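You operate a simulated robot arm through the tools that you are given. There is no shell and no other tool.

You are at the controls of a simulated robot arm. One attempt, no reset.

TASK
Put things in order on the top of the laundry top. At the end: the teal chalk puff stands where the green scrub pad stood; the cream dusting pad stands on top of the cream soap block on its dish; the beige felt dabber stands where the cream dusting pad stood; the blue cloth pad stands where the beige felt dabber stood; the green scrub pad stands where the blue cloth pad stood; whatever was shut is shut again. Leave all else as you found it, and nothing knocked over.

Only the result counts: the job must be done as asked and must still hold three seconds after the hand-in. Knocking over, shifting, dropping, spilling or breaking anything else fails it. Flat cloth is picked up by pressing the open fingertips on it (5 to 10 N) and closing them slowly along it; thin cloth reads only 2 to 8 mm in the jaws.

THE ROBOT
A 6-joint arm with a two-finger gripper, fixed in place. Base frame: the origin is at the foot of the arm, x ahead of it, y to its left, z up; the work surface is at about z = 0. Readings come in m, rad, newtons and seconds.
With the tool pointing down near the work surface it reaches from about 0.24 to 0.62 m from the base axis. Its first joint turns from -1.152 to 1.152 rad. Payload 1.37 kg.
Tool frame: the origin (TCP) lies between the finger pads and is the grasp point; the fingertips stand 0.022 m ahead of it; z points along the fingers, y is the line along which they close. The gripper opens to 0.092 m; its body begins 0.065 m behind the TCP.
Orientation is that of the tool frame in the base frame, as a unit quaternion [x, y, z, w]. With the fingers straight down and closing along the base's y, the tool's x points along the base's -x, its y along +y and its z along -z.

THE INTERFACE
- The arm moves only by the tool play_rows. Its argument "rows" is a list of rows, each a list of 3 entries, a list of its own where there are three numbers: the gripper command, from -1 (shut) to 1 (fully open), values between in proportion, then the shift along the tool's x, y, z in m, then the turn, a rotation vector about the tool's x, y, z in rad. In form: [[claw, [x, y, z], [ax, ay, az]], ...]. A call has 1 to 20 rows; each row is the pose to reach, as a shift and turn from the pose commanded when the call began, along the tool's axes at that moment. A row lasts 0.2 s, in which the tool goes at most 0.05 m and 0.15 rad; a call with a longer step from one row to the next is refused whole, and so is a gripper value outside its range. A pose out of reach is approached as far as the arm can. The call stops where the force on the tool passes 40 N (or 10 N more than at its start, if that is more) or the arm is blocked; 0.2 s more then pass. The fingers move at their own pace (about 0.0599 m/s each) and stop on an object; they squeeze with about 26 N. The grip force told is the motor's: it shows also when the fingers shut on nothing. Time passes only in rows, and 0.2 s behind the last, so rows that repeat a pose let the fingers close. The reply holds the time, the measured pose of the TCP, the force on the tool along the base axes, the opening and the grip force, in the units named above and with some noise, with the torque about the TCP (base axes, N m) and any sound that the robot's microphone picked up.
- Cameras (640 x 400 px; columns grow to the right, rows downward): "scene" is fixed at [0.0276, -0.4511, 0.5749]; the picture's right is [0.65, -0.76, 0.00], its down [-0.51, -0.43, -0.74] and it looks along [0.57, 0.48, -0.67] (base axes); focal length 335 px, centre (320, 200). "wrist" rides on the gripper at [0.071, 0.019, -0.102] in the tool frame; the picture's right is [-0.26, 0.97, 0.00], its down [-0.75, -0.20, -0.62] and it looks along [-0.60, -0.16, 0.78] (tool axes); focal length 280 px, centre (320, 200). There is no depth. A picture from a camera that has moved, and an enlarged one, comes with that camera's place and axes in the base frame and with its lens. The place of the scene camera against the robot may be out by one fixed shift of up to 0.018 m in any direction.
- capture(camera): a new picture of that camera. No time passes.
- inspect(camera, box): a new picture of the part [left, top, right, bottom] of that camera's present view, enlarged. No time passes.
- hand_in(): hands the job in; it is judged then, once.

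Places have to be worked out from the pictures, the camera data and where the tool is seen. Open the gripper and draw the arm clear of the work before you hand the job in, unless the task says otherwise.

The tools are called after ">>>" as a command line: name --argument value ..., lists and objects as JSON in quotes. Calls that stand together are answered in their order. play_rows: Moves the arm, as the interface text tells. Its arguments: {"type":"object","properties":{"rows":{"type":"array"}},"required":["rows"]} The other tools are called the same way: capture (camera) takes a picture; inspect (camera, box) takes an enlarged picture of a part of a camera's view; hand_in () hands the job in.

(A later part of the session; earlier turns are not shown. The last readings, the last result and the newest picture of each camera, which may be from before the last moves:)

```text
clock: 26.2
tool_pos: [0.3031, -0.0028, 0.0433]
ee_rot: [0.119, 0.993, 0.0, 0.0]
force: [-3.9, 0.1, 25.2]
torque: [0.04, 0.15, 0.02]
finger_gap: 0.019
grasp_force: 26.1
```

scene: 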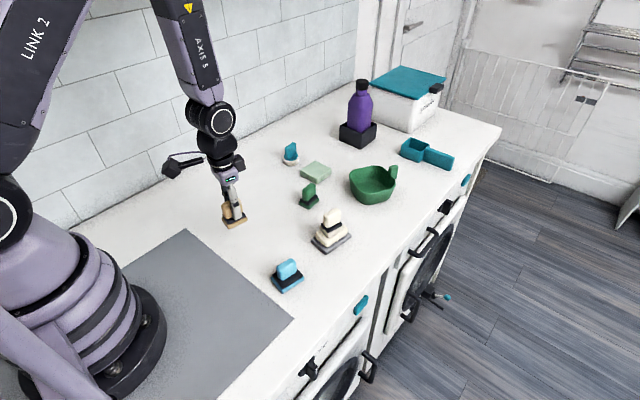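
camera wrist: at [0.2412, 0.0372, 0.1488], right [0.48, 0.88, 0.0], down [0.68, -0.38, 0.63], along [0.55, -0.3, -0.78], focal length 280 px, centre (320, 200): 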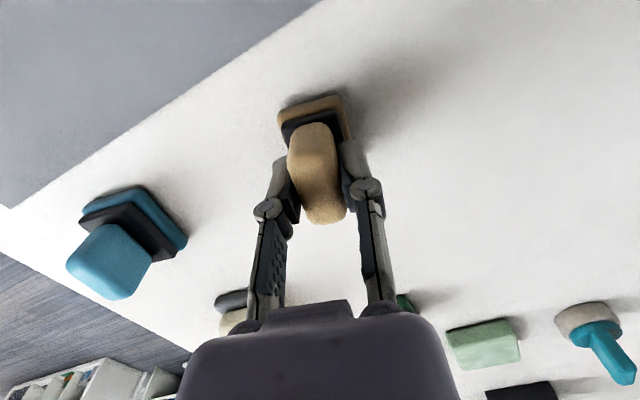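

Firm contact at z ≈ 0.043. I ease back 1.2 mm to shed the load, open and rise.

>>> play_rows --rows '[[-1, [0, 0, -0.0006], [0, 0, 0]], [-1, [0, 0, -0.0012], [0, 0, 0]], [-1, [0, 0, -0.0012], [0, 0, 0]], [-0.5, [0, 0, -0.0012], [0, 0, 0]], [-0.2, [0, 0, -0.0012], [0, 0, 0]], [0.2, [0, 0, -0.0012], [0, 0, 0]], [0.5, [0, 0, -0.0012], [0, 0, 0]], [0.5, [0, 0, -0.0012], [0, 0, 0]], [0.5, [0, 0, -0.03], [0, 0, 0]], [0.5, [0, 0, -0.07], [0, 0, 0]], [0.5, [0, 0, -0.11], [0, 0, 0]], [0.5, [0, 0, -0.14], [0, 0, 0]], [0.5, [0, 0, -0.14], [0, 0, 0]]]'

>>> capture --camera "wrist"

>>> inspect --camera "scene" --box '[222, 220, 262, 256]'

>>> inspect --camera "wrist" --box '[240, 0, 400, 100]'

```text
clock: 29.0
tool_pos: [0.3014, -0.0035, 0.1851]
ee_rot: [0.118, 0.993, -0.001, 0.001]
force: [0.3, 0.4, 0.8]
torque: [0.02, 0.01, 0.01]
finger_gap: 0.0691
grasp_force: 0.1
```

```text
taken
camera wrist: at [0.2362, 0.0332, 0.2875], right [0.48, 0.88, 0.0], down [0.68, -0.38, 0.62], along [0.55, -0.3, -0.78], focal length 280 px, centre (320, 200)
```

wrist: 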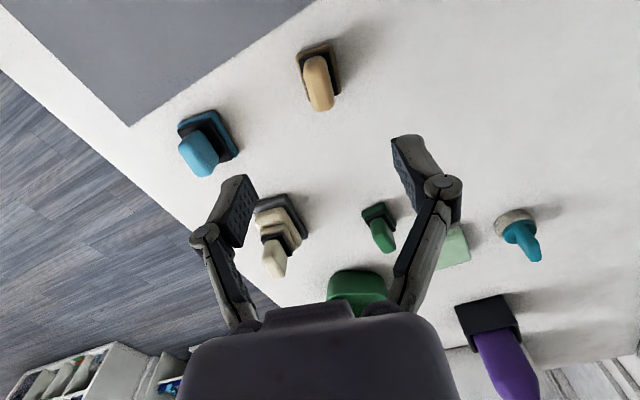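

```text
11.11 times, centred on (242, 238) of scene
camera zoom: at [0.0276, -0.4511, 0.5749], right [0.65, -0.76, 0.0], down [-0.51, -0.43, -0.74], along [0.57, 0.48, -0.67], focal length 3722 px, centre (1187, -222)
```

zoom: 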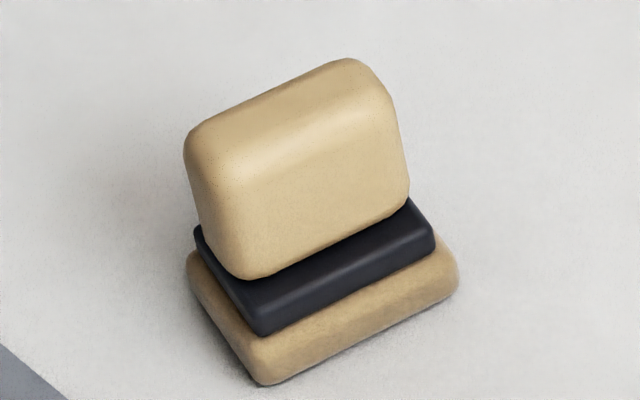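

```text
4.00 times, centred on (320, 50) of wrist
camera zoom: at [0.2362, 0.0332, 0.2875], right [0.48, 0.88, 0.0], down [0.68, -0.38, 0.62], along [0.55, -0.3, -0.78], focal length 1122 px, centre (320, 800)
```

zoom: 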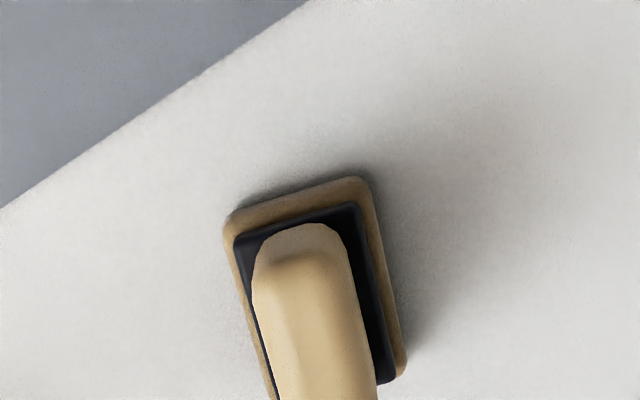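

Beige stands on the cream's old spot to within a millimetre or so. Next I move above the blue pad (est. 0.299, -0.139) to measure it.

>>> play_rows --rows '[[0.5, [-0.0075, -0.032, 0], [0, 0, 0]], [0.5, [-0.015, -0.0642, 0], [0, 0, 0]], [0.7, [-0.0225, -0.0964, 0], [0, 0, 0]], [1, [-0.0299, -0.1285, 0], [0, 0, 0]], [1, [-0.0299, -0.1285, 0], [0, 0, 0]], [1, [-0.0299, -0.1285, 0], [0, 0, 0]]]'

>>> capture --camera "wrist"

>>> inspect --camera "wrist" --box '[250, 10, 390, 130]'

```text
clock: 30.4
tool_pos: [0.3002, -0.1351, 0.1861]
ee_rot: [0.118, 0.993, 0.001, 0.0]
force: [-0.7, 0.2, 0.7]
torque: [-0.03, 0.01, 0.02]
finger_gap: 0.092
grasp_force: 0.0
```

```text
taken
camera wrist: at [0.2349, -0.0988, 0.2882], right [0.48, 0.88, 0.0], down [0.68, -0.38, 0.62], along [0.55, -0.3, -0.78], focal length 280 px, centre (320, 200)
```

wrist: 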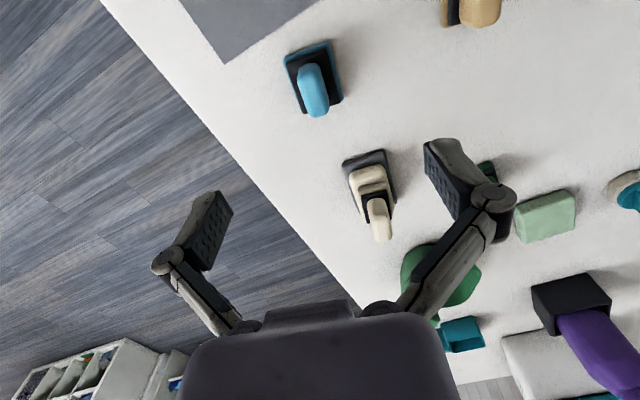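

```text
3.33 times, centred on (320, 70) of wrist
camera zoom: at [0.2349, -0.0988, 0.2882], right [0.48, 0.88, 0.0], down [0.68, -0.38, 0.62], along [0.55, -0.3, -0.78], focal length 935 px, centre (320, 633)
```

zoom: 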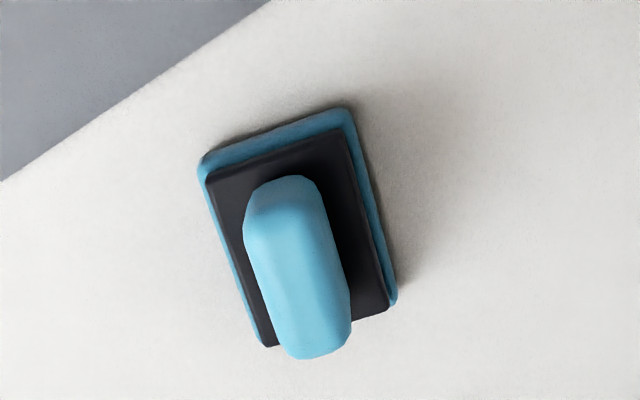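

Blue base centre is (0.3005, -0.140), yaw ≈ -12.2°. I shift onto it, descend to z ≈ 0.045 and grip.

>>> play_rows --rows '[[1, [-0.002, -0.0052, 0.03], [0, 0, -0.02]], [0.6, [-0.002, -0.0052, 0.07], [0, 0, -0.02]], [0.6, [-0.002, -0.0052, 0.11], [0, 0, -0.02]], [0.6, [-0.002, -0.0052, 0.128], [0, 0, -0.02]], [0.6, [-0.002, -0.0052, 0.1405], [0, 0, -0.02]], [0.6, [-0.002, -0.0052, 0.1405], [0, 0, -0.02]], [0.2, [-0.002, -0.0052, 0.1405], [0, 0, -0.02]], [-0.2, [-0.002, -0.0052, 0.1405], [0, 0, -0.02]], [-0.5, [-0.002, -0.0052, 0.1405], [0, 0, -0.02]], [-1, [-0.002, -0.0052, 0.1405], [0, 0, -0.02]], [-1, [-0.002, -0.0052, 0.1405], [0, 0, -0.02]], [-1, [-0.002, -0.0052, 0.1405], [0, 0, -0.02]]]'

>>> capture --camera "wrist"

>>> inspect --camera "scene" --box '[258, 234, 318, 298]'

```text
clock: 33.0
tool_pos: [0.3032, -0.1418, 0.044]
ee_rot: [0.109, 0.994, 0.0, 0.0]
force: [-0.2, -0.6, 1.2]
torque: [0.0, 0.0, -0.01]
finger_gap: 0.0187
grasp_force: 25.9
```

```text
taken
camera wrist: at [0.2363, -0.1073, 0.1465], right [0.46, 0.89, 0.0], down [0.69, -0.36, 0.63], along [0.55, -0.29, -0.78], focal length 280 px, centre (320, 200)
```

wrist: 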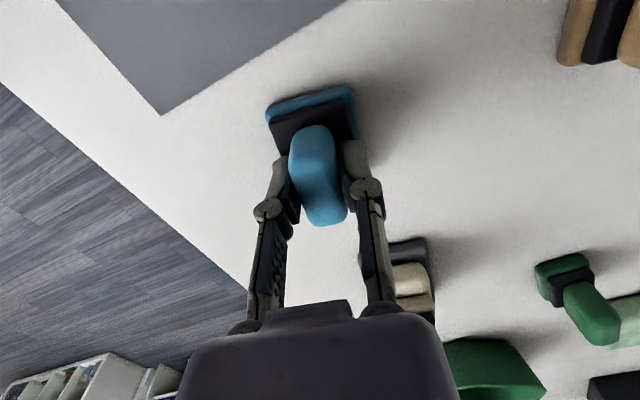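

```text
6.25 times, centred on (288, 266) of scene
camera zoom: at [0.0276, -0.4511, 0.5749], right [0.65, -0.76, 0.0], down [-0.51, -0.43, -0.74], along [0.57, 0.48, -0.67], focal length 2093 px, centre (520, -212)
```

zoom: 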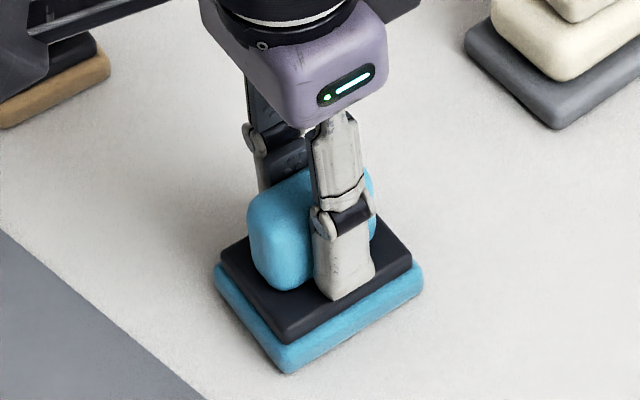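

Blue is gripped. I lift 100 mm and carry it over the beige's old spot (0.461, 0.098), turning to yaw +5.3°.

>>> play_rows --rows '[[-1, [0, 0, -0.01], [0, 0, 0]], [-1, [0, 0, -0.05], [0, 0, 0]], [-1, [0, 0, -0.09], [0, 0, 0]], [-1, [-0.0131, 0.0336, -0.1], [0, 0, -0.039]], [-1, [-0.0262, 0.0673, -0.1], [0, 0, -0.078]], [-1, [-0.0393, 0.1009, -0.1], [0, 0, -0.117]], [-1, [-0.0524, 0.1345, -0.1], [0, 0, -0.156]], [-1, [-0.0654, 0.1681, -0.1], [0, 0, -0.195]], [-1, [-0.0785, 0.2018, -0.1], [0, 0, -0.233]], [-1, [-0.0916, 0.2354, -0.1], [0, 0, -0.272]], [-1, [-0.1047, 0.269, -0.1], [0, 0, -0.311]], [-1, [-0.1047, 0.269, -0.1], [0, 0, -0.311]], [-1, [-0.1047, 0.269, -0.1], [0, 0, -0.311]]]'

>>> capture --camera "wrist"

>>> capture --camera "scene"

```text
clock: 35.8
tool_pos: [0.4629, 0.1015, 0.1443]
ee_rot: [-0.047, 0.999, 0.0, 0.0]
force: [0.0, -0.2, -0.4]
torque: [-0.01, 0.03, 0.0]
finger_gap: 0.019
grasp_force: 25.7
```

```text
taken
camera wrist: at [0.3893, 0.1149, 0.2466], right [0.17, 0.99, 0.0], down [0.77, -0.13, 0.62], along [0.62, -0.11, -0.78], focal length 280 px, centre (320, 200)
```

wrist: 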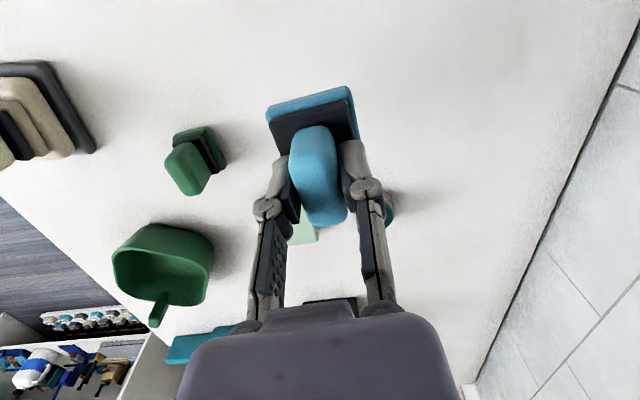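

```text
taken
```

scene: 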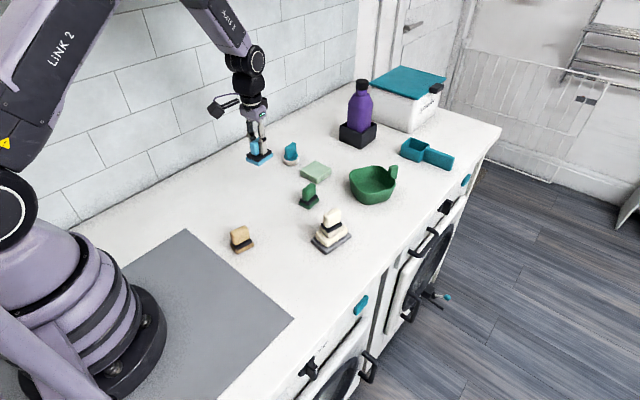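

Blue is about 3.7 mm too far in y. I correct that while lowering to a few millimetres above the surface.

>>> play_rows --rows '[[-1, [0, -0.0037, 0.02], [0, 0, 0]], [-1, [0, -0.0037, 0.055], [0, 0, 0]], [-1, [0, -0.0037, 0.085], [0, 0, 0]], [-1, [0, -0.0037, 0.095], [0, 0, 0]], [-1, [0, -0.0037, 0.096], [0, 0, 0]], [-1, [0, -0.0037, 0.096], [0, 0, 0]]]'

>>> inspect --camera "wrist" --box '[240, 60, 400, 160]'

>>> inspect --camera "scene" --box '[244, 164, 284, 204]'

```text
clock: 37.2
tool_pos: [0.4622, 0.0954, 0.0455]
ee_rot: [-0.047, 0.999, 0.0, 0.001]
force: [0.4, 0.0, 0.7]
torque: [0.01, 0.02, -0.01]
finger_gap: 0.0189
grasp_force: 26.2
```

```text
4.00 times, centred on (320, 110) of wrist
camera zoom: at [0.3883, 0.1089, 0.1475], right [0.17, 0.99, 0.0], down [0.77, -0.13, 0.63], along [0.62, -0.11, -0.78], focal length 1122 px, centre (320, 560)
```

zoom: 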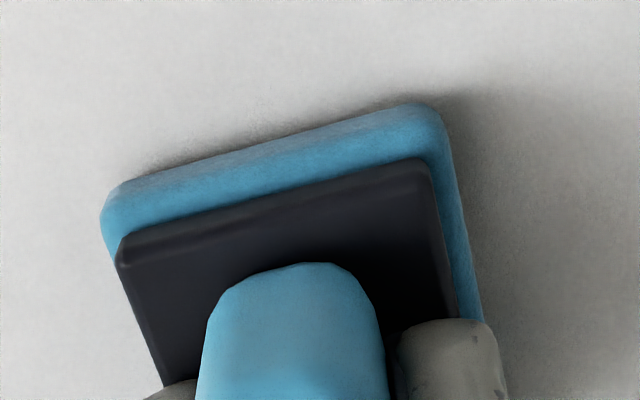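

```text
10.00 times, centred on (264, 184) of scene
camera zoom: at [0.0276, -0.4511, 0.5749], right [0.65, -0.76, 0.0], down [-0.51, -0.43, -0.74], along [0.57, 0.48, -0.67], focal length 3349 px, centre (880, 360)
```

zoom: 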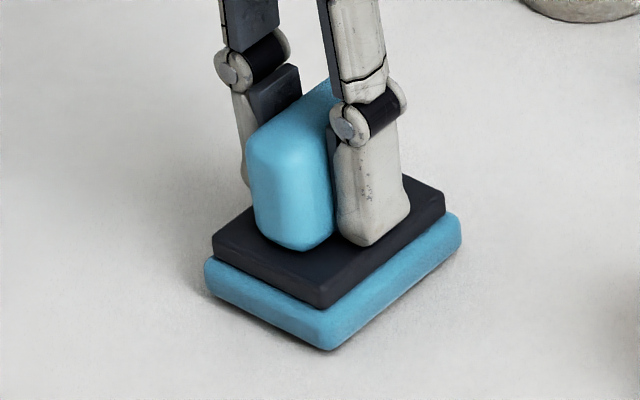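

Measurements place it within about 1–2 mm of target. I nudge about 1 mm in +y and lower to contact.

>>> play_rows --rows '[[-1, [-0.0006, 0.0012, 0], [0, 0, 0]], [-1, [-0.0006, 0.0012, 0.001], [0, 0, 0]], [-1, [-0.0006, 0.0012, 0.002], [0, 0, 0]], [-1, [-0.0006, 0.0012, 0.002], [0, 0, 0]]]'

```text
clock: 38.2
tool_pos: [0.4634, 0.0961, 0.0433]
ee_rot: [-0.046, 0.999, 0.0, 0.0]
force: [0.1, 0.7, 0.7]
torque: [0.01, 0.01, -0.01]
finger_gap: 0.0188
grasp_force: 25.9
```

No contact load yet at z ≈ 0.043; I go a further millimetre or so.

>>> play_rows --rows '[[-1, [0, 0.0008, 0.0006], [0, 0, 0]], [-1, [0, 0.0008, 0.0012], [0, 0, 0]], [-1, [0, 0.0008, 0.0012], [0, 0, 0]]]'

>>> inspect --camera "scene" --box '[244, 164, 284, 204]'

```text
clock: 39.0
tool_pos: [0.4639, 0.0976, 0.0445]
ee_rot: [-0.046, 0.999, 0.0, 0.0]
force: [-5.8, -5.6, 15.2]
torque: [-0.16, 0.17, -0.01]
finger_gap: 0.0189
grasp_force: 25.9
```

```text
10.00 times, centred on (264, 184) of scene
camera zoom: at [0.0276, -0.4511, 0.5749], right [0.65, -0.76, 0.0], down [-0.51, -0.43, -0.74], along [0.57, 0.48, -0.67], focal length 3349 px, centre (880, 360)
```

zoom: 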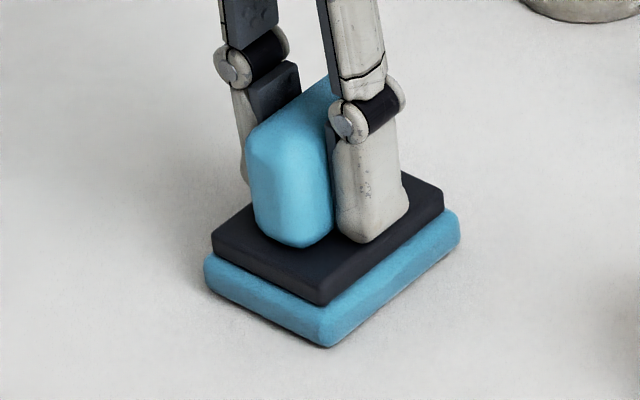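

Front and left corners match the prediction for a pad centred on the beige's spot to about 1 mm. I ease up, open and rise.

>>> play_rows --rows '[[-1, [0, 0, -0.0005], [0, 0, 0]], [-1, [0, 0, -0.001], [0, 0, 0]], [-1, [0, 0, -0.001], [0, 0, 0]], [-0.5, [0, 0, -0.001], [0, 0, 0]], [-0.2, [0, 0, -0.001], [0, 0, 0]], [0.2, [0, 0, -0.001], [0, 0, 0]], [0.5, [0, 0, -0.001], [0, 0, 0]], [0.5, [0, 0, -0.001], [0, 0, 0]], [0.5, [0, 0, -0.03], [0, 0, 0]], [0.5, [0, 0, -0.07], [0, 0, 0]], [0.5, [0, 0, -0.11], [0, 0, 0]], [0.5, [0, 0, -0.14], [0, 0, 0]], [0.5, [0, 0, -0.14], [0, 0, 0]]]'

>>> inspect --camera "wrist" --box '[260, 30, 380, 150]'

>>> inspect --camera "scene" --box '[244, 164, 284, 204]'

```text
clock: 41.8
tool_pos: [0.464, 0.0953, 0.1833]
ee_rot: [-0.047, 0.999, 0.0, 0.001]
force: [-0.2, -0.7, -0.2]
torque: [-0.01, -0.02, 0.0]
finger_gap: 0.0688
grasp_force: 0.1
```

```text
3.33 times, centred on (320, 90) of wrist
camera zoom: at [0.391, 0.1089, 0.286], right [0.17, 0.99, 0.0], down [0.77, -0.13, 0.62], along [0.62, -0.11, -0.78], focal length 935 px, centre (320, 567)
```

zoom: 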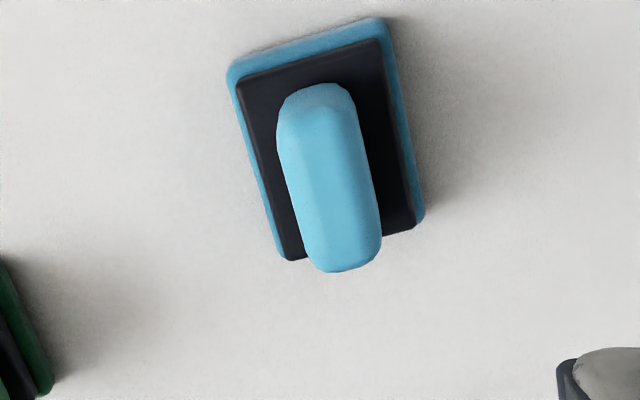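

```text
10.00 times, centred on (264, 184) of scene
camera zoom: at [0.0276, -0.4511, 0.5749], right [0.65, -0.76, 0.0], down [-0.51, -0.43, -0.74], along [0.57, 0.48, -0.67], focal length 3349 px, centre (880, 360)
```

zoom: 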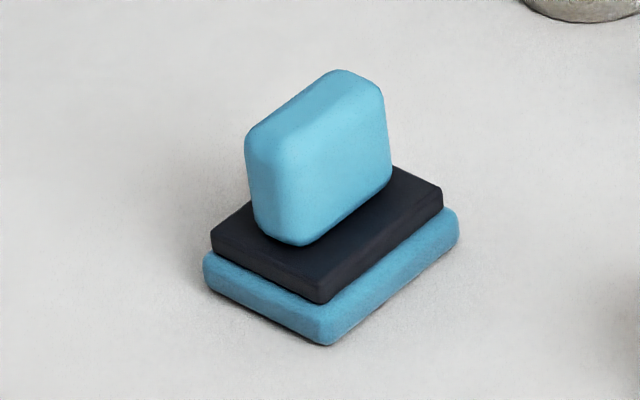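

Blue stands on the beige's spot to about 1.5 mm. Next I move above the green scrub pad (est. 0.50, -0.02).

>>> play_rows --rows '[[0.5, [-0.005, -0.03, 0], [0, 0, 0]], [0.5, [-0.01, -0.06, 0], [0, 0, 0]], [0.7, [-0.015, -0.09, 0], [0, 0, 0]], [1, [-0.0203, -0.1184, 0], [0, 0, 0]], [1, [-0.0203, -0.1184, 0], [0, 0, 0]], [1, [-0.0203, -0.1184, 0], [0, 0, 0]]]'

>>> capture --camera "wrist"

>>> inspect --camera "wrist" --box '[260, 10, 380, 130]'

>>> inspect --camera "scene" --box '[288, 174, 328, 214]'

```text
clock: 43.2
tool_pos: [0.4922, -0.0186, 0.1836]
ee_rot: [-0.046, 0.999, 0.001, 0.0]
force: [0.3, 0.1, -0.3]
torque: [0.0, -0.01, -0.03]
finger_gap: 0.092
grasp_force: 0.2
```

```text
taken
camera wrist: at [0.4188, -0.0055, 0.2865], right [0.17, 0.99, 0.0], down [0.77, -0.13, 0.62], along [0.62, -0.11, -0.78], focal length 280 px, centre (320, 200)
```

wrist: 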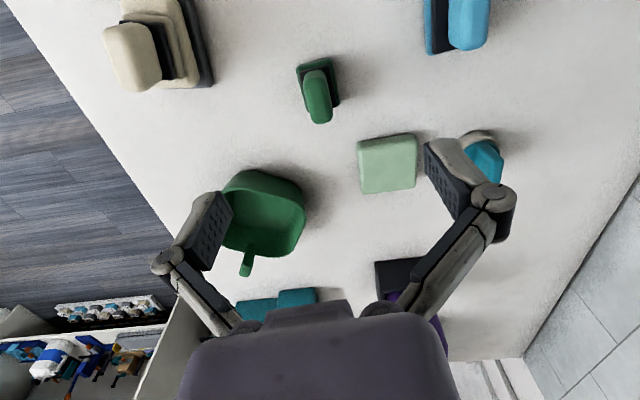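

```text
3.33 times, centred on (320, 70) of wrist
camera zoom: at [0.4188, -0.0055, 0.2865], right [0.17, 0.99, 0.0], down [0.77, -0.13, 0.62], along [0.62, -0.11, -0.78], focal length 935 px, centre (320, 633)
```

zoom: 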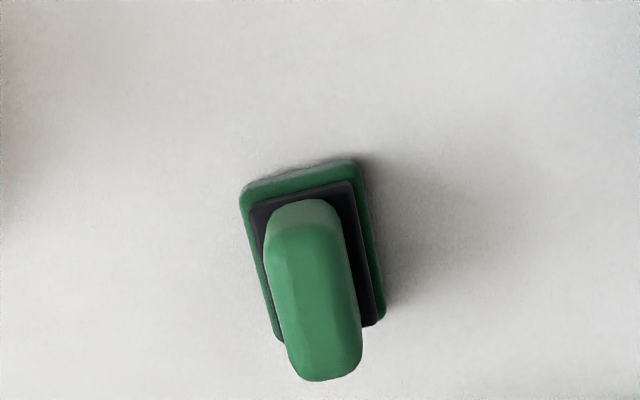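

```text
10.00 times, centred on (308, 194) of scene
camera zoom: at [0.0276, -0.4511, 0.5749], right [0.65, -0.76, 0.0], down [-0.51, -0.43, -0.74], along [0.57, 0.48, -0.67], focal length 3349 px, centre (440, 260)
```

zoom: 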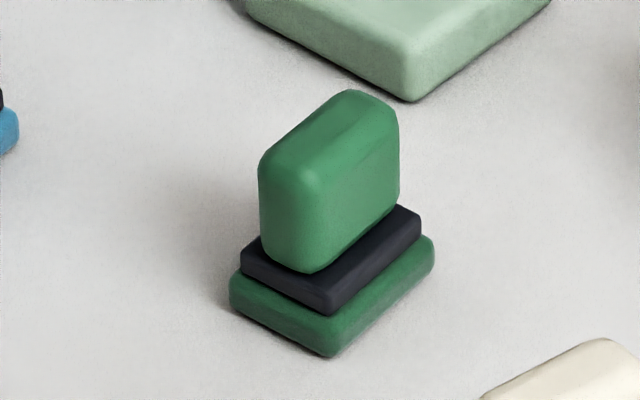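

Green base centre is (0.501, -0.021), yaw ≈ +3°, clear of bowl and mint block. I centre, descend and grip its knob.

>>> play_rows --rows '[[1, [-0.0089, -0.0039, 0.03], [0, 0, 0.045]], [0.5, [-0.0089, -0.0039, 0.07], [0, 0, 0.045]], [0.5, [-0.0089, -0.0039, 0.1], [0, 0, 0.045]], [0.5, [-0.0089, -0.0039, 0.125], [0, 0, 0.045]], [0.5, [-0.0089, -0.0039, 0.1395], [0, 0, 0.045]], [0.5, [-0.0089, -0.0039, 0.1395], [0, 0, 0.045]], [0.2, [-0.0089, -0.0039, 0.1395], [0, 0, 0.045]], [-0.2, [-0.0089, -0.0039, 0.1395], [0, 0, 0.045]], [-0.5, [-0.0089, -0.0039, 0.1395], [0, 0, 0.045]], [-1, [-0.0089, -0.0039, 0.1395], [0, 0, 0.045]], [-1, [-0.0089, -0.0039, 0.1395], [0, 0, 0.045]], [-1, [-0.0089, -0.0039, 0.1395], [0, 0, 0.045]]]'

>>> capture --camera "wrist"

>>> inspect --camera "scene" --box '[278, 150, 348, 220]'

```text
clock: 45.8
tool_pos: [0.5037, -0.0213, 0.0455]
ee_rot: [-0.024, 1.0, 0.0, 0.0]
force: [0.5, -0.1, 0.5]
torque: [0.01, 0.04, 0.0]
finger_gap: 0.0192
grasp_force: 26.1
```

```text
taken
camera wrist: at [0.4316, -0.0044, 0.1471], right [0.22, 0.98, 0.0], down [0.76, -0.17, 0.63], along [0.61, -0.13, -0.78], focal length 280 px, centre (320, 200)
```

wrist: 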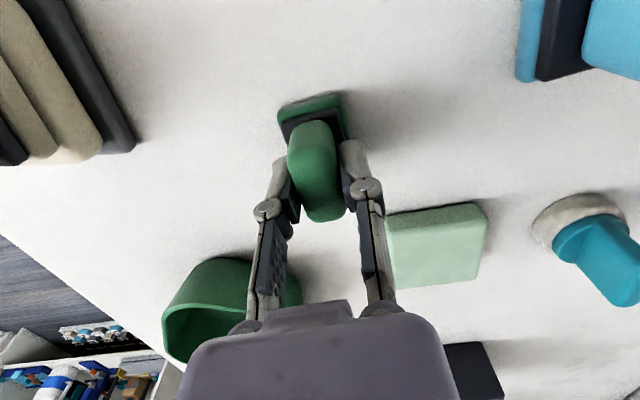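

```text
5.71 times, centred on (313, 185) of scene
camera zoom: at [0.0276, -0.4511, 0.5749], right [0.65, -0.76, 0.0], down [-0.51, -0.43, -0.74], along [0.57, 0.48, -0.67], focal length 1914 px, centre (360, 286)
```

zoom: 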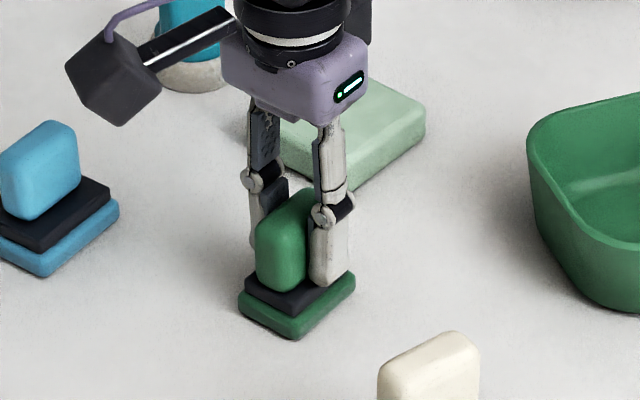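

Green is gripped. I lift 100 mm and carry it to the blue's old spot (0.3005, -0.140), turning to the blue's yaw.

>>> play_rows --rows '[[-1, [0, 0, -0.01], [0, 0, 0]], [-1, [0, 0, -0.05], [0, 0, 0]], [-1, [0, 0, -0.09], [0, 0, 0]], [-1, [0, 0, -0.1], [0, 0, 0]], [-1, [0.0294, -0.0157, -0.1], [0, 0, 0.037]], [-1, [0.0588, -0.0315, -0.1], [0, 0, 0.075]], [-1, [0.0882, -0.0472, -0.1], [0, 0, 0.112]], [-1, [0.1176, -0.0629, -0.1], [0, 0, 0.149]], [-1, [0.147, -0.0786, -0.1], [0, 0, 0.186]], [-1, [0.1764, -0.0944, -0.1], [0, 0, 0.224]], [-1, [0.2058, -0.1101, -0.1], [0, 0, 0.261]], [-1, [0.2058, -0.1101, -0.1], [0, 0, 0.261]], [-1, [0.2058, -0.1101, -0.1], [0, 0, 0.261]]]'

>>> capture --camera "wrist"

>>> capture --camera "scene"

```text
clock: 48.6
tool_pos: [0.3046, -0.142, 0.1461]
ee_rot: [0.106, 0.994, 0.0, 0.0]
force: [0.5, 0.4, -0.2]
torque: [-0.01, -0.02, 0.0]
finger_gap: 0.019
grasp_force: 25.7
```

```text
taken
camera wrist: at [0.2378, -0.1073, 0.2488], right [0.46, 0.89, 0.0], down [0.69, -0.36, 0.62], along [0.55, -0.29, -0.78], focal length 280 px, centre (320, 200)
```

wrist: 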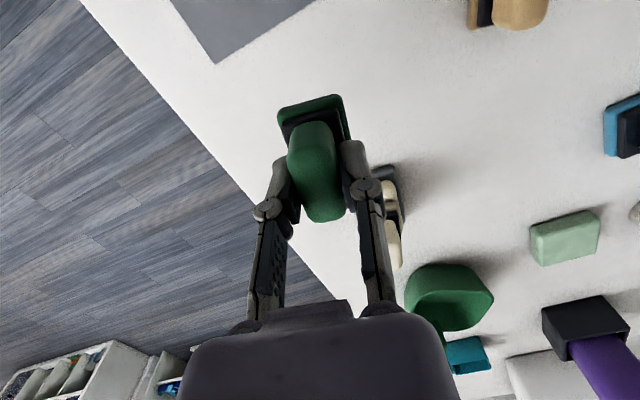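

```text
taken
```

scene: 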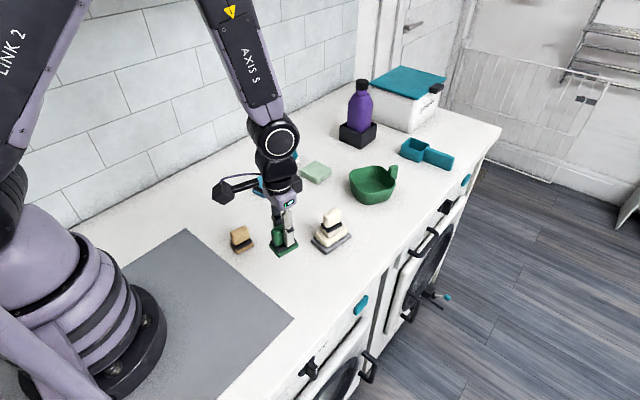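

Position is within a millimetre of target. I lower to just above the surface and check.

>>> play_rows --rows '[[-1, [0.0005, 0.0005, 0.03], [0, 0, 0]], [-1, [0.0005, 0.0005, 0.07], [0, 0, 0]], [-1, [0.0005, 0.0005, 0.09], [0, 0, 0]], [-1, [0.0005, 0.0005, 0.096], [0, 0, 0]], [-1, [0.0005, 0.0005, 0.097], [0, 0, 0]], [-1, [0.0005, 0.0005, 0.097], [0, 0, 0]]]'

>>> inspect --camera "wrist" --box '[240, 60, 400, 160]'

>>> inspect --camera "scene" --box '[266, 254, 310, 298]'

```text
clock: 50.0
tool_pos: [0.3018, -0.14, 0.0471]
ee_rot: [0.106, 0.994, 0.0, 0.0]
force: [0.3, -0.3, -0.7]
torque: [0.04, 0.01, 0.01]
finger_gap: 0.0189
grasp_force: 26.0
```

```text
4.00 times, centred on (320, 110) of wrist
camera zoom: at [0.235, -0.1055, 0.1497], right [0.46, 0.89, 0.0], down [0.69, -0.36, 0.63], along [0.56, -0.29, -0.78], focal length 1122 px, centre (320, 560)
```

zoom: 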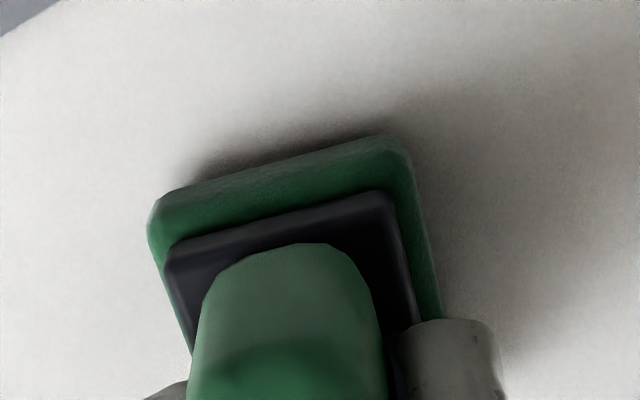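

```text
9.09 times, centred on (288, 276) of scene
camera zoom: at [0.0276, -0.4511, 0.5749], right [0.65, -0.76, 0.0], down [-0.51, -0.43, -0.74], along [0.57, 0.48, -0.67], focal length 3045 px, centre (611, -491)
```

zoom: 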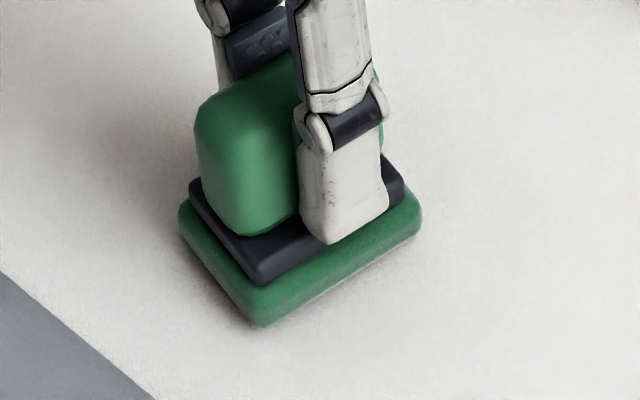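

Wrist and scene both suggest it is about 2.5 mm short in x and 2 mm high in y. I correct by that amount and lower a little.

>>> play_rows --rows '[[-1, [-0.0015, -0.0007, 0], [0, 0, 0]], [-1, [-0.0029, -0.0014, 0], [0, 0, 0]], [-1, [-0.0029, -0.0014, 0.001], [0, 0, 0]], [-1, [-0.0029, -0.0014, 0.001], [0, 0, 0]]]'

>>> inspect --camera "wrist" --box '[240, 60, 400, 160]'

>>> inspect --camera "scene" --box '[266, 254, 310, 298]'

```text
clock: 51.0
tool_pos: [0.304, -0.1424, 0.0451]
ee_rot: [0.106, 0.994, 0.0, 0.001]
force: [-0.1, 0.4, 0.3]
torque: [0.03, -0.01, 0.01]
finger_gap: 0.019
grasp_force: 26.4
```

```text
4.00 times, centred on (320, 110) of wrist
camera zoom: at [0.2382, -0.1073, 0.1486], right [0.46, 0.89, 0.0], down [0.69, -0.36, 0.62], along [0.56, -0.29, -0.78], focal length 1122 px, centre (320, 560)
```

zoom: 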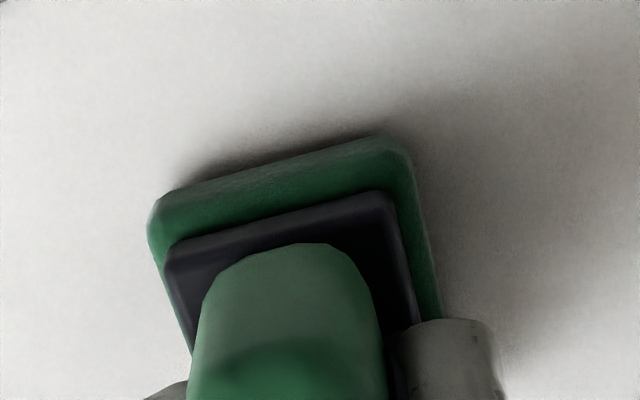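

```text
9.09 times, centred on (288, 276) of scene
camera zoom: at [0.0276, -0.4511, 0.5749], right [0.65, -0.76, 0.0], down [-0.51, -0.43, -0.74], along [0.57, 0.48, -0.67], focal length 3045 px, centre (611, -491)
```

zoom: 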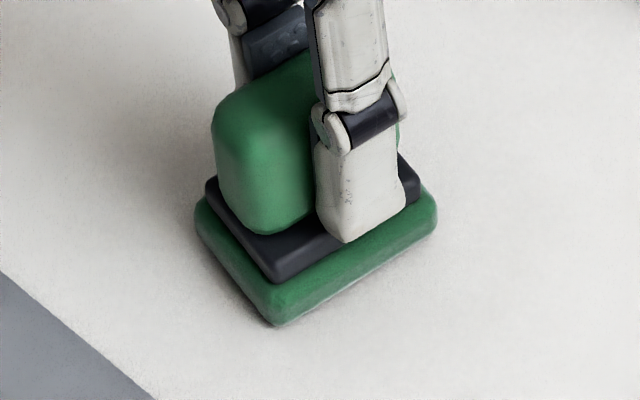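

Now the outline matches the prediction to about 1 mm. I lower to contact.

>>> play_rows --rows '[[-1, [0, 0, 0.001], [0, 0, 0]], [-1, [0, 0, 0.002], [0, 0, 0]], [-1, [0, 0, 0.002], [0, 0, 0]]]'

```text
clock: 51.8
tool_pos: [0.3041, -0.1418, 0.0438]
ee_rot: [0.106, 0.994, 0.0, 0.0]
force: [-7.0, 4.6, 31.5]
torque: [0.16, 0.26, -0.02]
finger_gap: 0.0191
grasp_force: 25.9
```

Firm contact (31 N). I ease up 1.5 mm to unload, open, and rise.

>>> play_rows --rows '[[-1, [0, 0, -0.0008], [0, 0, 0]], [-1, [0, 0, -0.0015], [0, 0, 0]], [-1, [0, 0, -0.0015], [0, 0, 0]], [-0.5, [0, 0, -0.0015], [0, 0, 0]], [-0.2, [0, 0, -0.0015], [0, 0, 0]], [0.2, [0, 0, -0.0015], [0, 0, 0]], [0.5, [0, 0, -0.0015], [0, 0, 0]], [0.5, [0, 0, -0.0015], [0, 0, 0]], [0.5, [0, 0, -0.03], [0, 0, 0]], [0.5, [0, 0, -0.07], [0, 0, 0]], [0.5, [0, 0, -0.11], [0, 0, 0]], [0.5, [0, 0, -0.14], [0, 0, 0]], [0.5, [0, 0, -0.14], [0, 0, 0]]]'

>>> inspect --camera "wrist" --box '[250, 10, 390, 130]'

>>> inspect --camera "scene" --box '[266, 254, 310, 298]'

```text
clock: 54.6
tool_pos: [0.305, -0.1413, 0.1805]
ee_rot: [0.106, 0.994, 0.0, 0.0]
force: [0.4, 0.6, 0.0]
torque: [0.0, 0.0, 0.05]
finger_gap: 0.0691
grasp_force: 0.2
```

```text
3.33 times, centred on (320, 70) of wrist
camera zoom: at [0.2393, -0.1067, 0.2831], right [0.46, 0.89, 0.0], down [0.69, -0.36, 0.62], along [0.55, -0.29, -0.78], focal length 935 px, centre (320, 633)
```

zoom: 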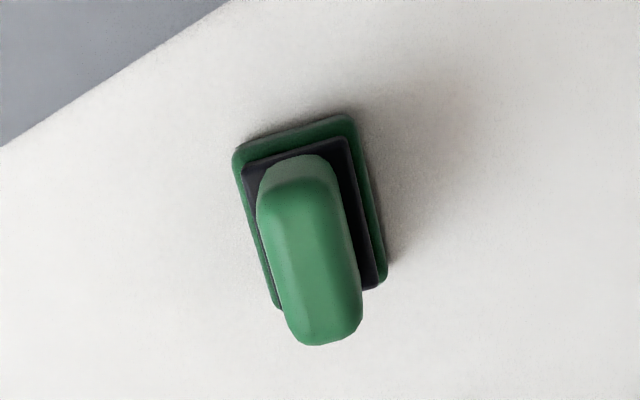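

```text
9.09 times, centred on (288, 276) of scene
camera zoom: at [0.0276, -0.4511, 0.5749], right [0.65, -0.76, 0.0], down [-0.51, -0.43, -0.74], along [0.57, 0.48, -0.67], focal length 3045 px, centre (611, -491)
```

zoom: 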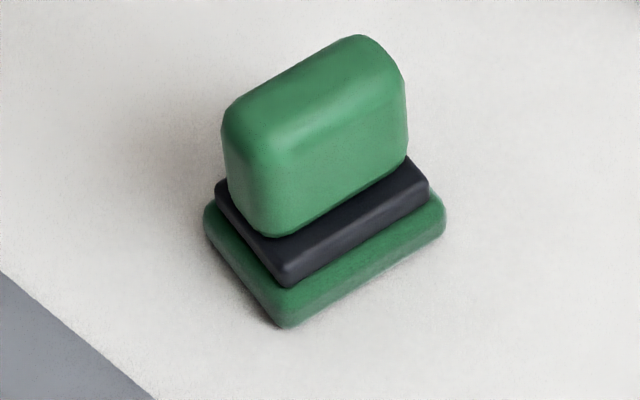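

Green stands on the blue's spot within ~2 mm. Now I move to view the teal chalk puff (est. 0.60, 0.14), near the edge of reach.

>>> play_rows --rows '[[0.5, [-0.0206, 0.0341, -0.02], [0, 0, -0.033]], [0.5, [-0.0411, 0.0682, -0.02], [0, 0, -0.067]], [0.5, [-0.0617, 0.1023, -0.02], [0, 0, -0.1]], [0.5, [-0.0822, 0.1364, -0.02], [0, 0, -0.133]], [0.5, [-0.1028, 0.1705, -0.02], [0, 0, -0.167]], [0.5, [-0.1233, 0.2046, -0.02], [0, 0, -0.2]], [0.5, [-0.1439, 0.2387, -0.02], [0, 0, -0.233]], [0.5, [-0.1644, 0.2728, -0.02], [0, 0, -0.267]], [0.8, [-0.185, 0.3069, -0.02], [0, 0, -0.3]], [1, [-0.185, 0.3069, -0.02], [0, 0, -0.3]], [1, [-0.185, 0.3069, -0.02], [0, 0, -0.3]]]'

>>> capture --camera "wrist"

>>> inspect --camera "wrist" --box '[270, 60, 390, 180]'

>>> capture --camera "scene"

```text
clock: 57.0
tool_pos: [0.5477, 0.1179, 0.2047]
ee_rot: [-0.044, 0.999, 0.0, 0.0]
force: [-0.4, 0.3, -0.1]
torque: [-0.01, -0.03, -0.01]
finger_gap: 0.0921
grasp_force: 0.1
```

```text
taken
camera wrist: at [0.4756, 0.1317, 0.3073], right [0.18, 0.98, 0.0], down [0.77, -0.14, 0.62], along [0.62, -0.11, -0.78], focal length 280 px, centre (320, 200)
```

wrist: 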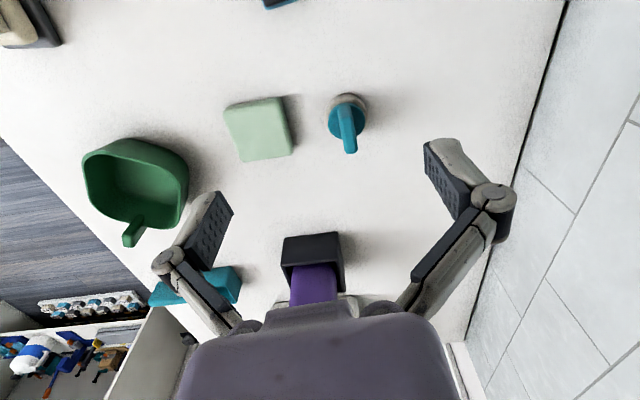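

```text
3.33 times, centred on (330, 120) of wrist
camera zoom: at [0.4756, 0.1317, 0.3073], right [0.18, 0.98, 0.0], down [0.77, -0.14, 0.62], along [0.62, -0.11, -0.78], focal length 935 px, centre (287, 467)
```

zoom: 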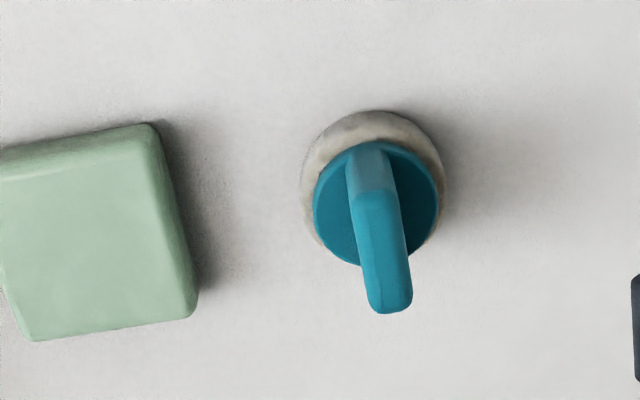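

```text
taken
```

scene: 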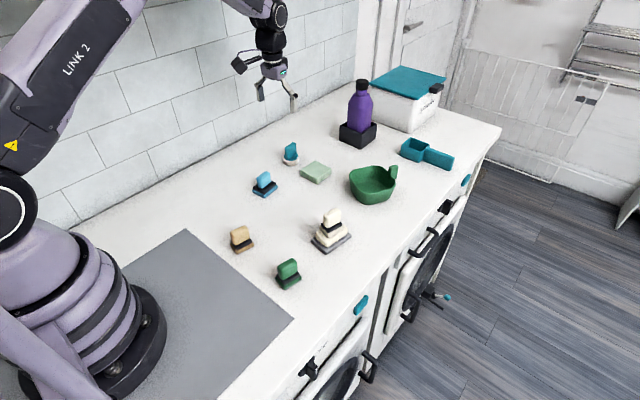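

Teal puff centre is (0.5997, 0.1387) with its 12 mm blade at yaw ≈ +1°, top at about z = 0.055. I move above it at z ≈ 0.10 with a narrower opening and check.

>>> play_rows --rows '[[0.6, [-0.027, 0.008, 0.02], [0, 0, 0.034]], [0.3, [-0.0536, 0.0156, 0.045], [0, 0, 0.068]], [0.3, [-0.0536, 0.0156, 0.08], [0, 0, 0.068]], [0.3, [-0.0536, 0.0156, 0.1], [0, 0, 0.068]], [0.3, [-0.0536, 0.0156, 0.1], [0, 0, 0.068]], [0.3, [-0.0536, 0.0156, 0.1], [0, 0, 0.068]]]'

>>> capture --camera "wrist"

>>> inspect --camera "wrist" --box '[260, 60, 380, 180]'

>>> capture --camera "scene"

```text
clock: 58.4
tool_pos: [0.6027, 0.1384, 0.1018]
ee_rot: [-0.01, 1.0, 0.0, 0.0]
force: [-0.6, -0.6, 0.1]
torque: [0.03, -0.01, 0.01]
finger_gap: 0.0595
grasp_force: 0.0
```

```text
taken
camera wrist: at [0.5296, 0.1567, 0.2051], right [0.24, 0.97, 0.0], down [0.76, -0.19, 0.62], along [0.61, -0.15, -0.78], focal length 280 px, centre (320, 200)
```

wrist: 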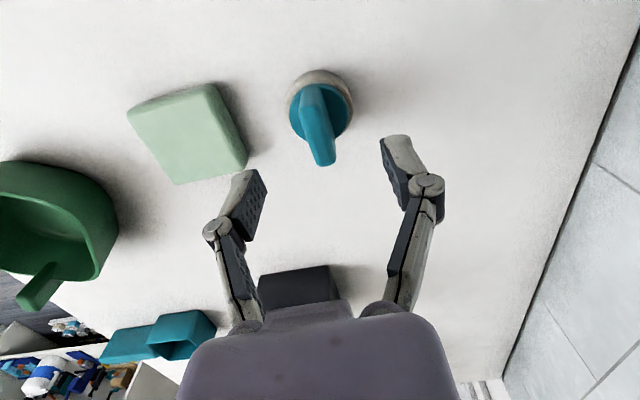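

```text
3.33 times, centred on (320, 120) of wrist
camera zoom: at [0.5296, 0.1567, 0.2051], right [0.24, 0.97, 0.0], down [0.76, -0.19, 0.62], along [0.61, -0.15, -0.78], focal length 935 px, centre (320, 467)
```

zoom: 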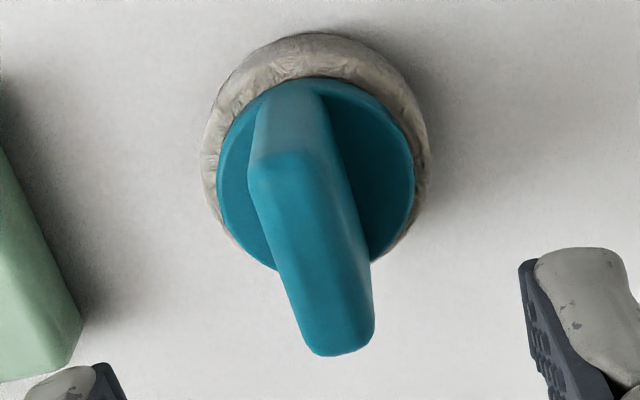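

```text
taken
```

scene: 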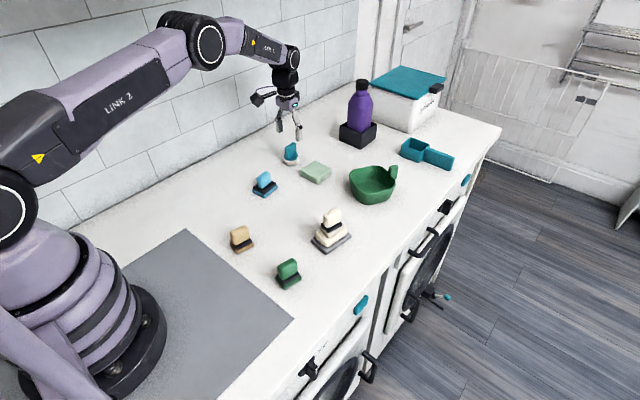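

Blade centre is confirmed at (0.600, 0.1385) and the tool is within 2 mm. I descend to TCP z ≈ 0.050 and close on the blade.

>>> play_rows --rows '[[0.3, [0.0015, -0.0003, 0.015], [0, 0, 0]], [0.3, [0.0015, -0.0003, 0.035], [0, 0, 0]], [0.3, [0.0015, -0.0003, 0.047], [0, 0, 0]], [0.3, [0.0015, -0.0003, 0.0525], [0, 0, 0]], [0.3, [0.0015, -0.0003, 0.0525], [0, 0, 0]], [0, [0.0015, -0.0003, 0.0525], [0, 0, 0]], [-0.3, [0.0015, -0.0003, 0.0525], [0, 0, 0]], [-0.6, [0.0015, -0.0003, 0.0525], [0, 0, 0]], [-1, [0.0015, -0.0003, 0.0525], [0, 0, 0]], [-1, [0.0015, -0.0003, 0.0525], [0, 0, 0]], [-1, [0.0015, -0.0003, 0.0525], [0, 0, 0]]]'

>>> capture --camera "wrist"

>>> inspect --camera "scene" --box '[260, 110, 330, 180]'

```text
clock: 60.8
tool_pos: [0.6023, 0.1377, 0.0503]
ee_rot: [-0.009, 1.0, 0.001, -0.001]
force: [-0.4, 0.1, 1.0]
torque: [0.01, 0.01, -0.01]
finger_gap: 0.0128
grasp_force: 26.3
```

```text
taken
camera wrist: at [0.5298, 0.1557, 0.154], right [0.24, 0.97, 0.0], down [0.76, -0.19, 0.63], along [0.61, -0.15, -0.78], focal length 280 px, centre (320, 200)
```

wrist: 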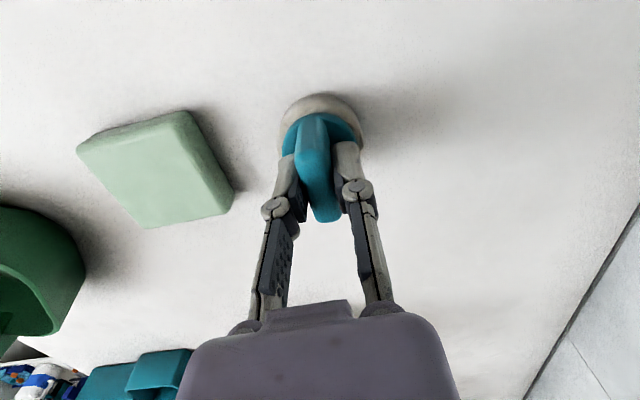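

```text
5.71 times, centred on (295, 145) of scene
camera zoom: at [0.0276, -0.4511, 0.5749], right [0.65, -0.76, 0.0], down [-0.51, -0.43, -0.74], along [0.57, 0.48, -0.67], focal length 1914 px, centre (463, 514)
```

zoom: 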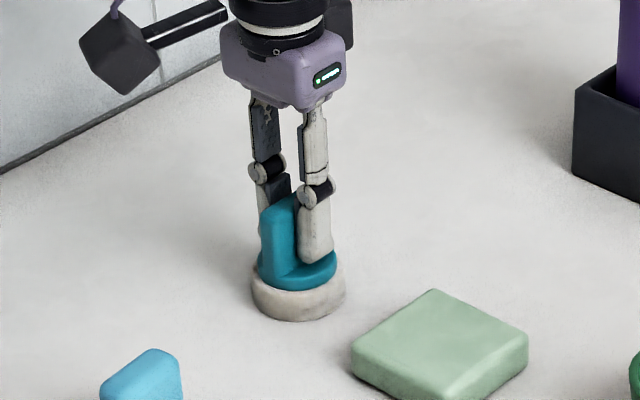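

Teal is gripped at 12.8 mm. I lift 90 mm and carry it over the green's old spot (0.501, -0.021).

>>> play_rows --rows '[[-1, [0, 0, -0.01], [0, 0, 0]], [-1, [0, 0, -0.04], [0, 0, 0]], [-1, [0, 0, -0.08], [0, 0, 0]], [-1, [0, 0, -0.09], [0, 0, 0]], [-1, [0.0204, -0.0314, -0.09], [0, 0, 0]], [-1, [0.0408, -0.0628, -0.09], [0, 0, 0]], [-1, [0.0611, -0.0943, -0.09], [0, 0, 0]], [-1, [0.0815, -0.1257, -0.09], [0, 0, 0]], [-1, [0.1019, -0.1571, -0.09], [0, 0, 0]], [-1, [0.1019, -0.1571, -0.09], [0, 0, 0]], [-1, [0.1019, -0.1571, -0.09], [0, 0, 0]]]'

>>> capture --camera "wrist"

>>> capture --camera "scene"

```text
clock: 63.2
tool_pos: [0.5026, -0.0218, 0.1403]
ee_rot: [-0.01, 1.0, 0.0, 0.0]
force: [1.0, -0.2, 0.0]
torque: [-0.01, -0.02, -0.02]
finger_gap: 0.013
grasp_force: 25.5
```

```text
taken
camera wrist: at [0.4307, -0.0028, 0.2431], right [0.24, 0.97, 0.0], down [0.76, -0.19, 0.63], along [0.61, -0.15, -0.78], focal length 280 px, centre (320, 200)
```

wrist: 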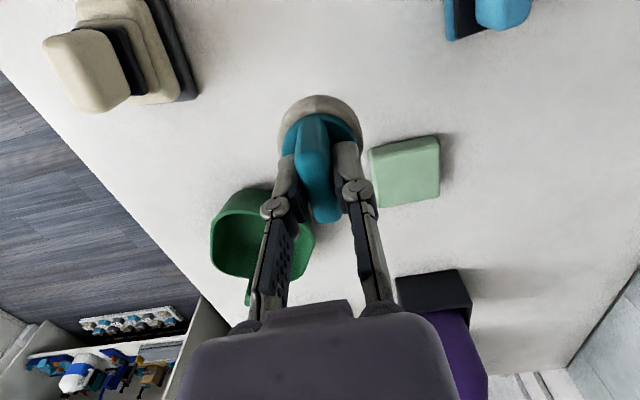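

```text
taken
```

scene: 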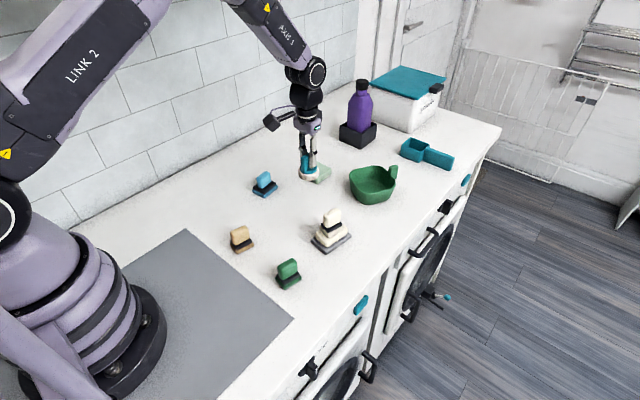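

Within a millimetre of target. I lower to a few millimetres above the surface and verify.

>>> play_rows --rows '[[-1, [-0.0005, 0, 0.03], [0, 0, 0]], [-1, [-0.0005, 0, 0.065], [0, 0, 0]], [-1, [-0.0005, 0, 0.08], [0, 0, 0]], [-1, [-0.0005, 0, 0.0865], [0, 0, 0]], [-1, [-0.0005, 0, 0.0865], [0, 0, 0]], [-1, [-0.0005, 0, 0.0865], [0, 0, 0]]]'

>>> inspect --camera "wrist" --box '[240, 60, 400, 160]'

>>> inspect --camera "scene" --box '[288, 174, 328, 214]'

```text
clock: 64.6
tool_pos: [0.5043, -0.0209, 0.0554]
ee_rot: [-0.009, 1.0, 0.0, 0.0]
force: [0.4, 0.2, -1.1]
torque: [0.02, 0.01, -0.03]
finger_gap: 0.0132
grasp_force: 26.3
```

```text
4.00 times, centred on (320, 110) of wrist
camera zoom: at [0.4307, -0.0022, 0.157], right [0.24, 0.97, 0.0], down [0.76, -0.19, 0.63], along [0.61, -0.15, -0.78], focal length 1122 px, centre (320, 560)
```

zoom: 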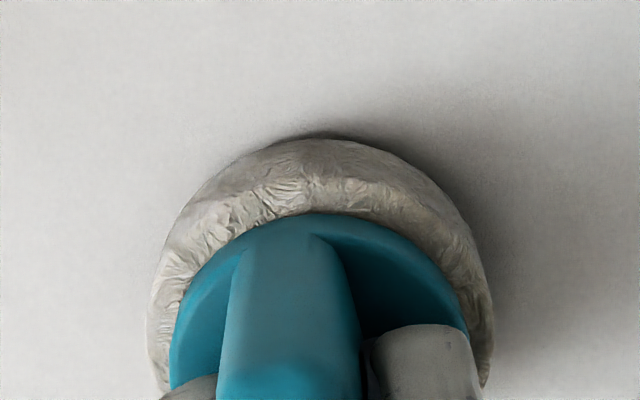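

```text
10.00 times, centred on (308, 194) of scene
camera zoom: at [0.0276, -0.4511, 0.5749], right [0.65, -0.76, 0.0], down [-0.51, -0.43, -0.74], along [0.57, 0.48, -0.67], focal length 3349 px, centre (440, 260)
```

zoom: 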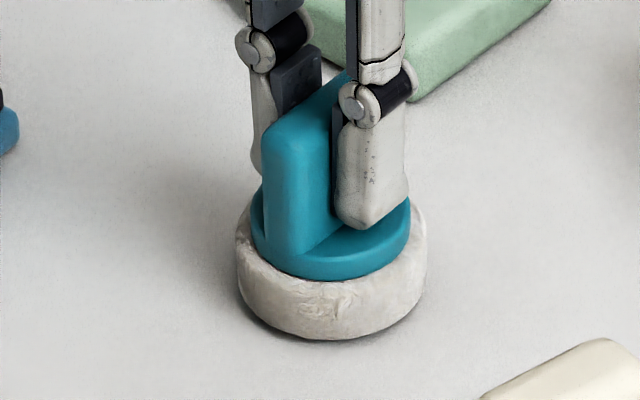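

Centred on the green's old spot to about 1 mm. I lower to contact in small steps.

>>> play_rows --rows '[[-1, [0, -0.0004, 0.001], [0, 0, 0]], [-1, [0, -0.0004, 0.002], [0, 0, 0]], [-1, [0, -0.0004, 0.003], [0, 0, 0]], [-1, [0, -0.0004, 0.003], [0, 0, 0]]]'

```text
clock: 65.6
tool_pos: [0.503, -0.0198, 0.0517]
ee_rot: [-0.01, 1.0, -0.001, 0.0]
force: [0.3, -0.5, 0.0]
torque: [0.03, 0.0, 0.0]
finger_gap: 0.0131
grasp_force: 25.9
```

No load yet at z ≈ 0.052; I go a further 1.5 mm.

>>> play_rows --rows '[[-1, [0, -0.0005, 0.0007], [0, 0, 0]], [-1, [0, -0.0005, 0.0015], [0, 0, 0]], [-1, [0, -0.0005, 0.0015], [0, 0, 0]]]'

```text
clock: 66.4
tool_pos: [0.5027, -0.0207, 0.052]
ee_rot: [-0.009, 1.0, 0.001, 0.0]
force: [-11.1, 4.1, 26.2]
torque: [0.08, 0.53, -0.03]
finger_gap: 0.0129
grasp_force: 25.8
```

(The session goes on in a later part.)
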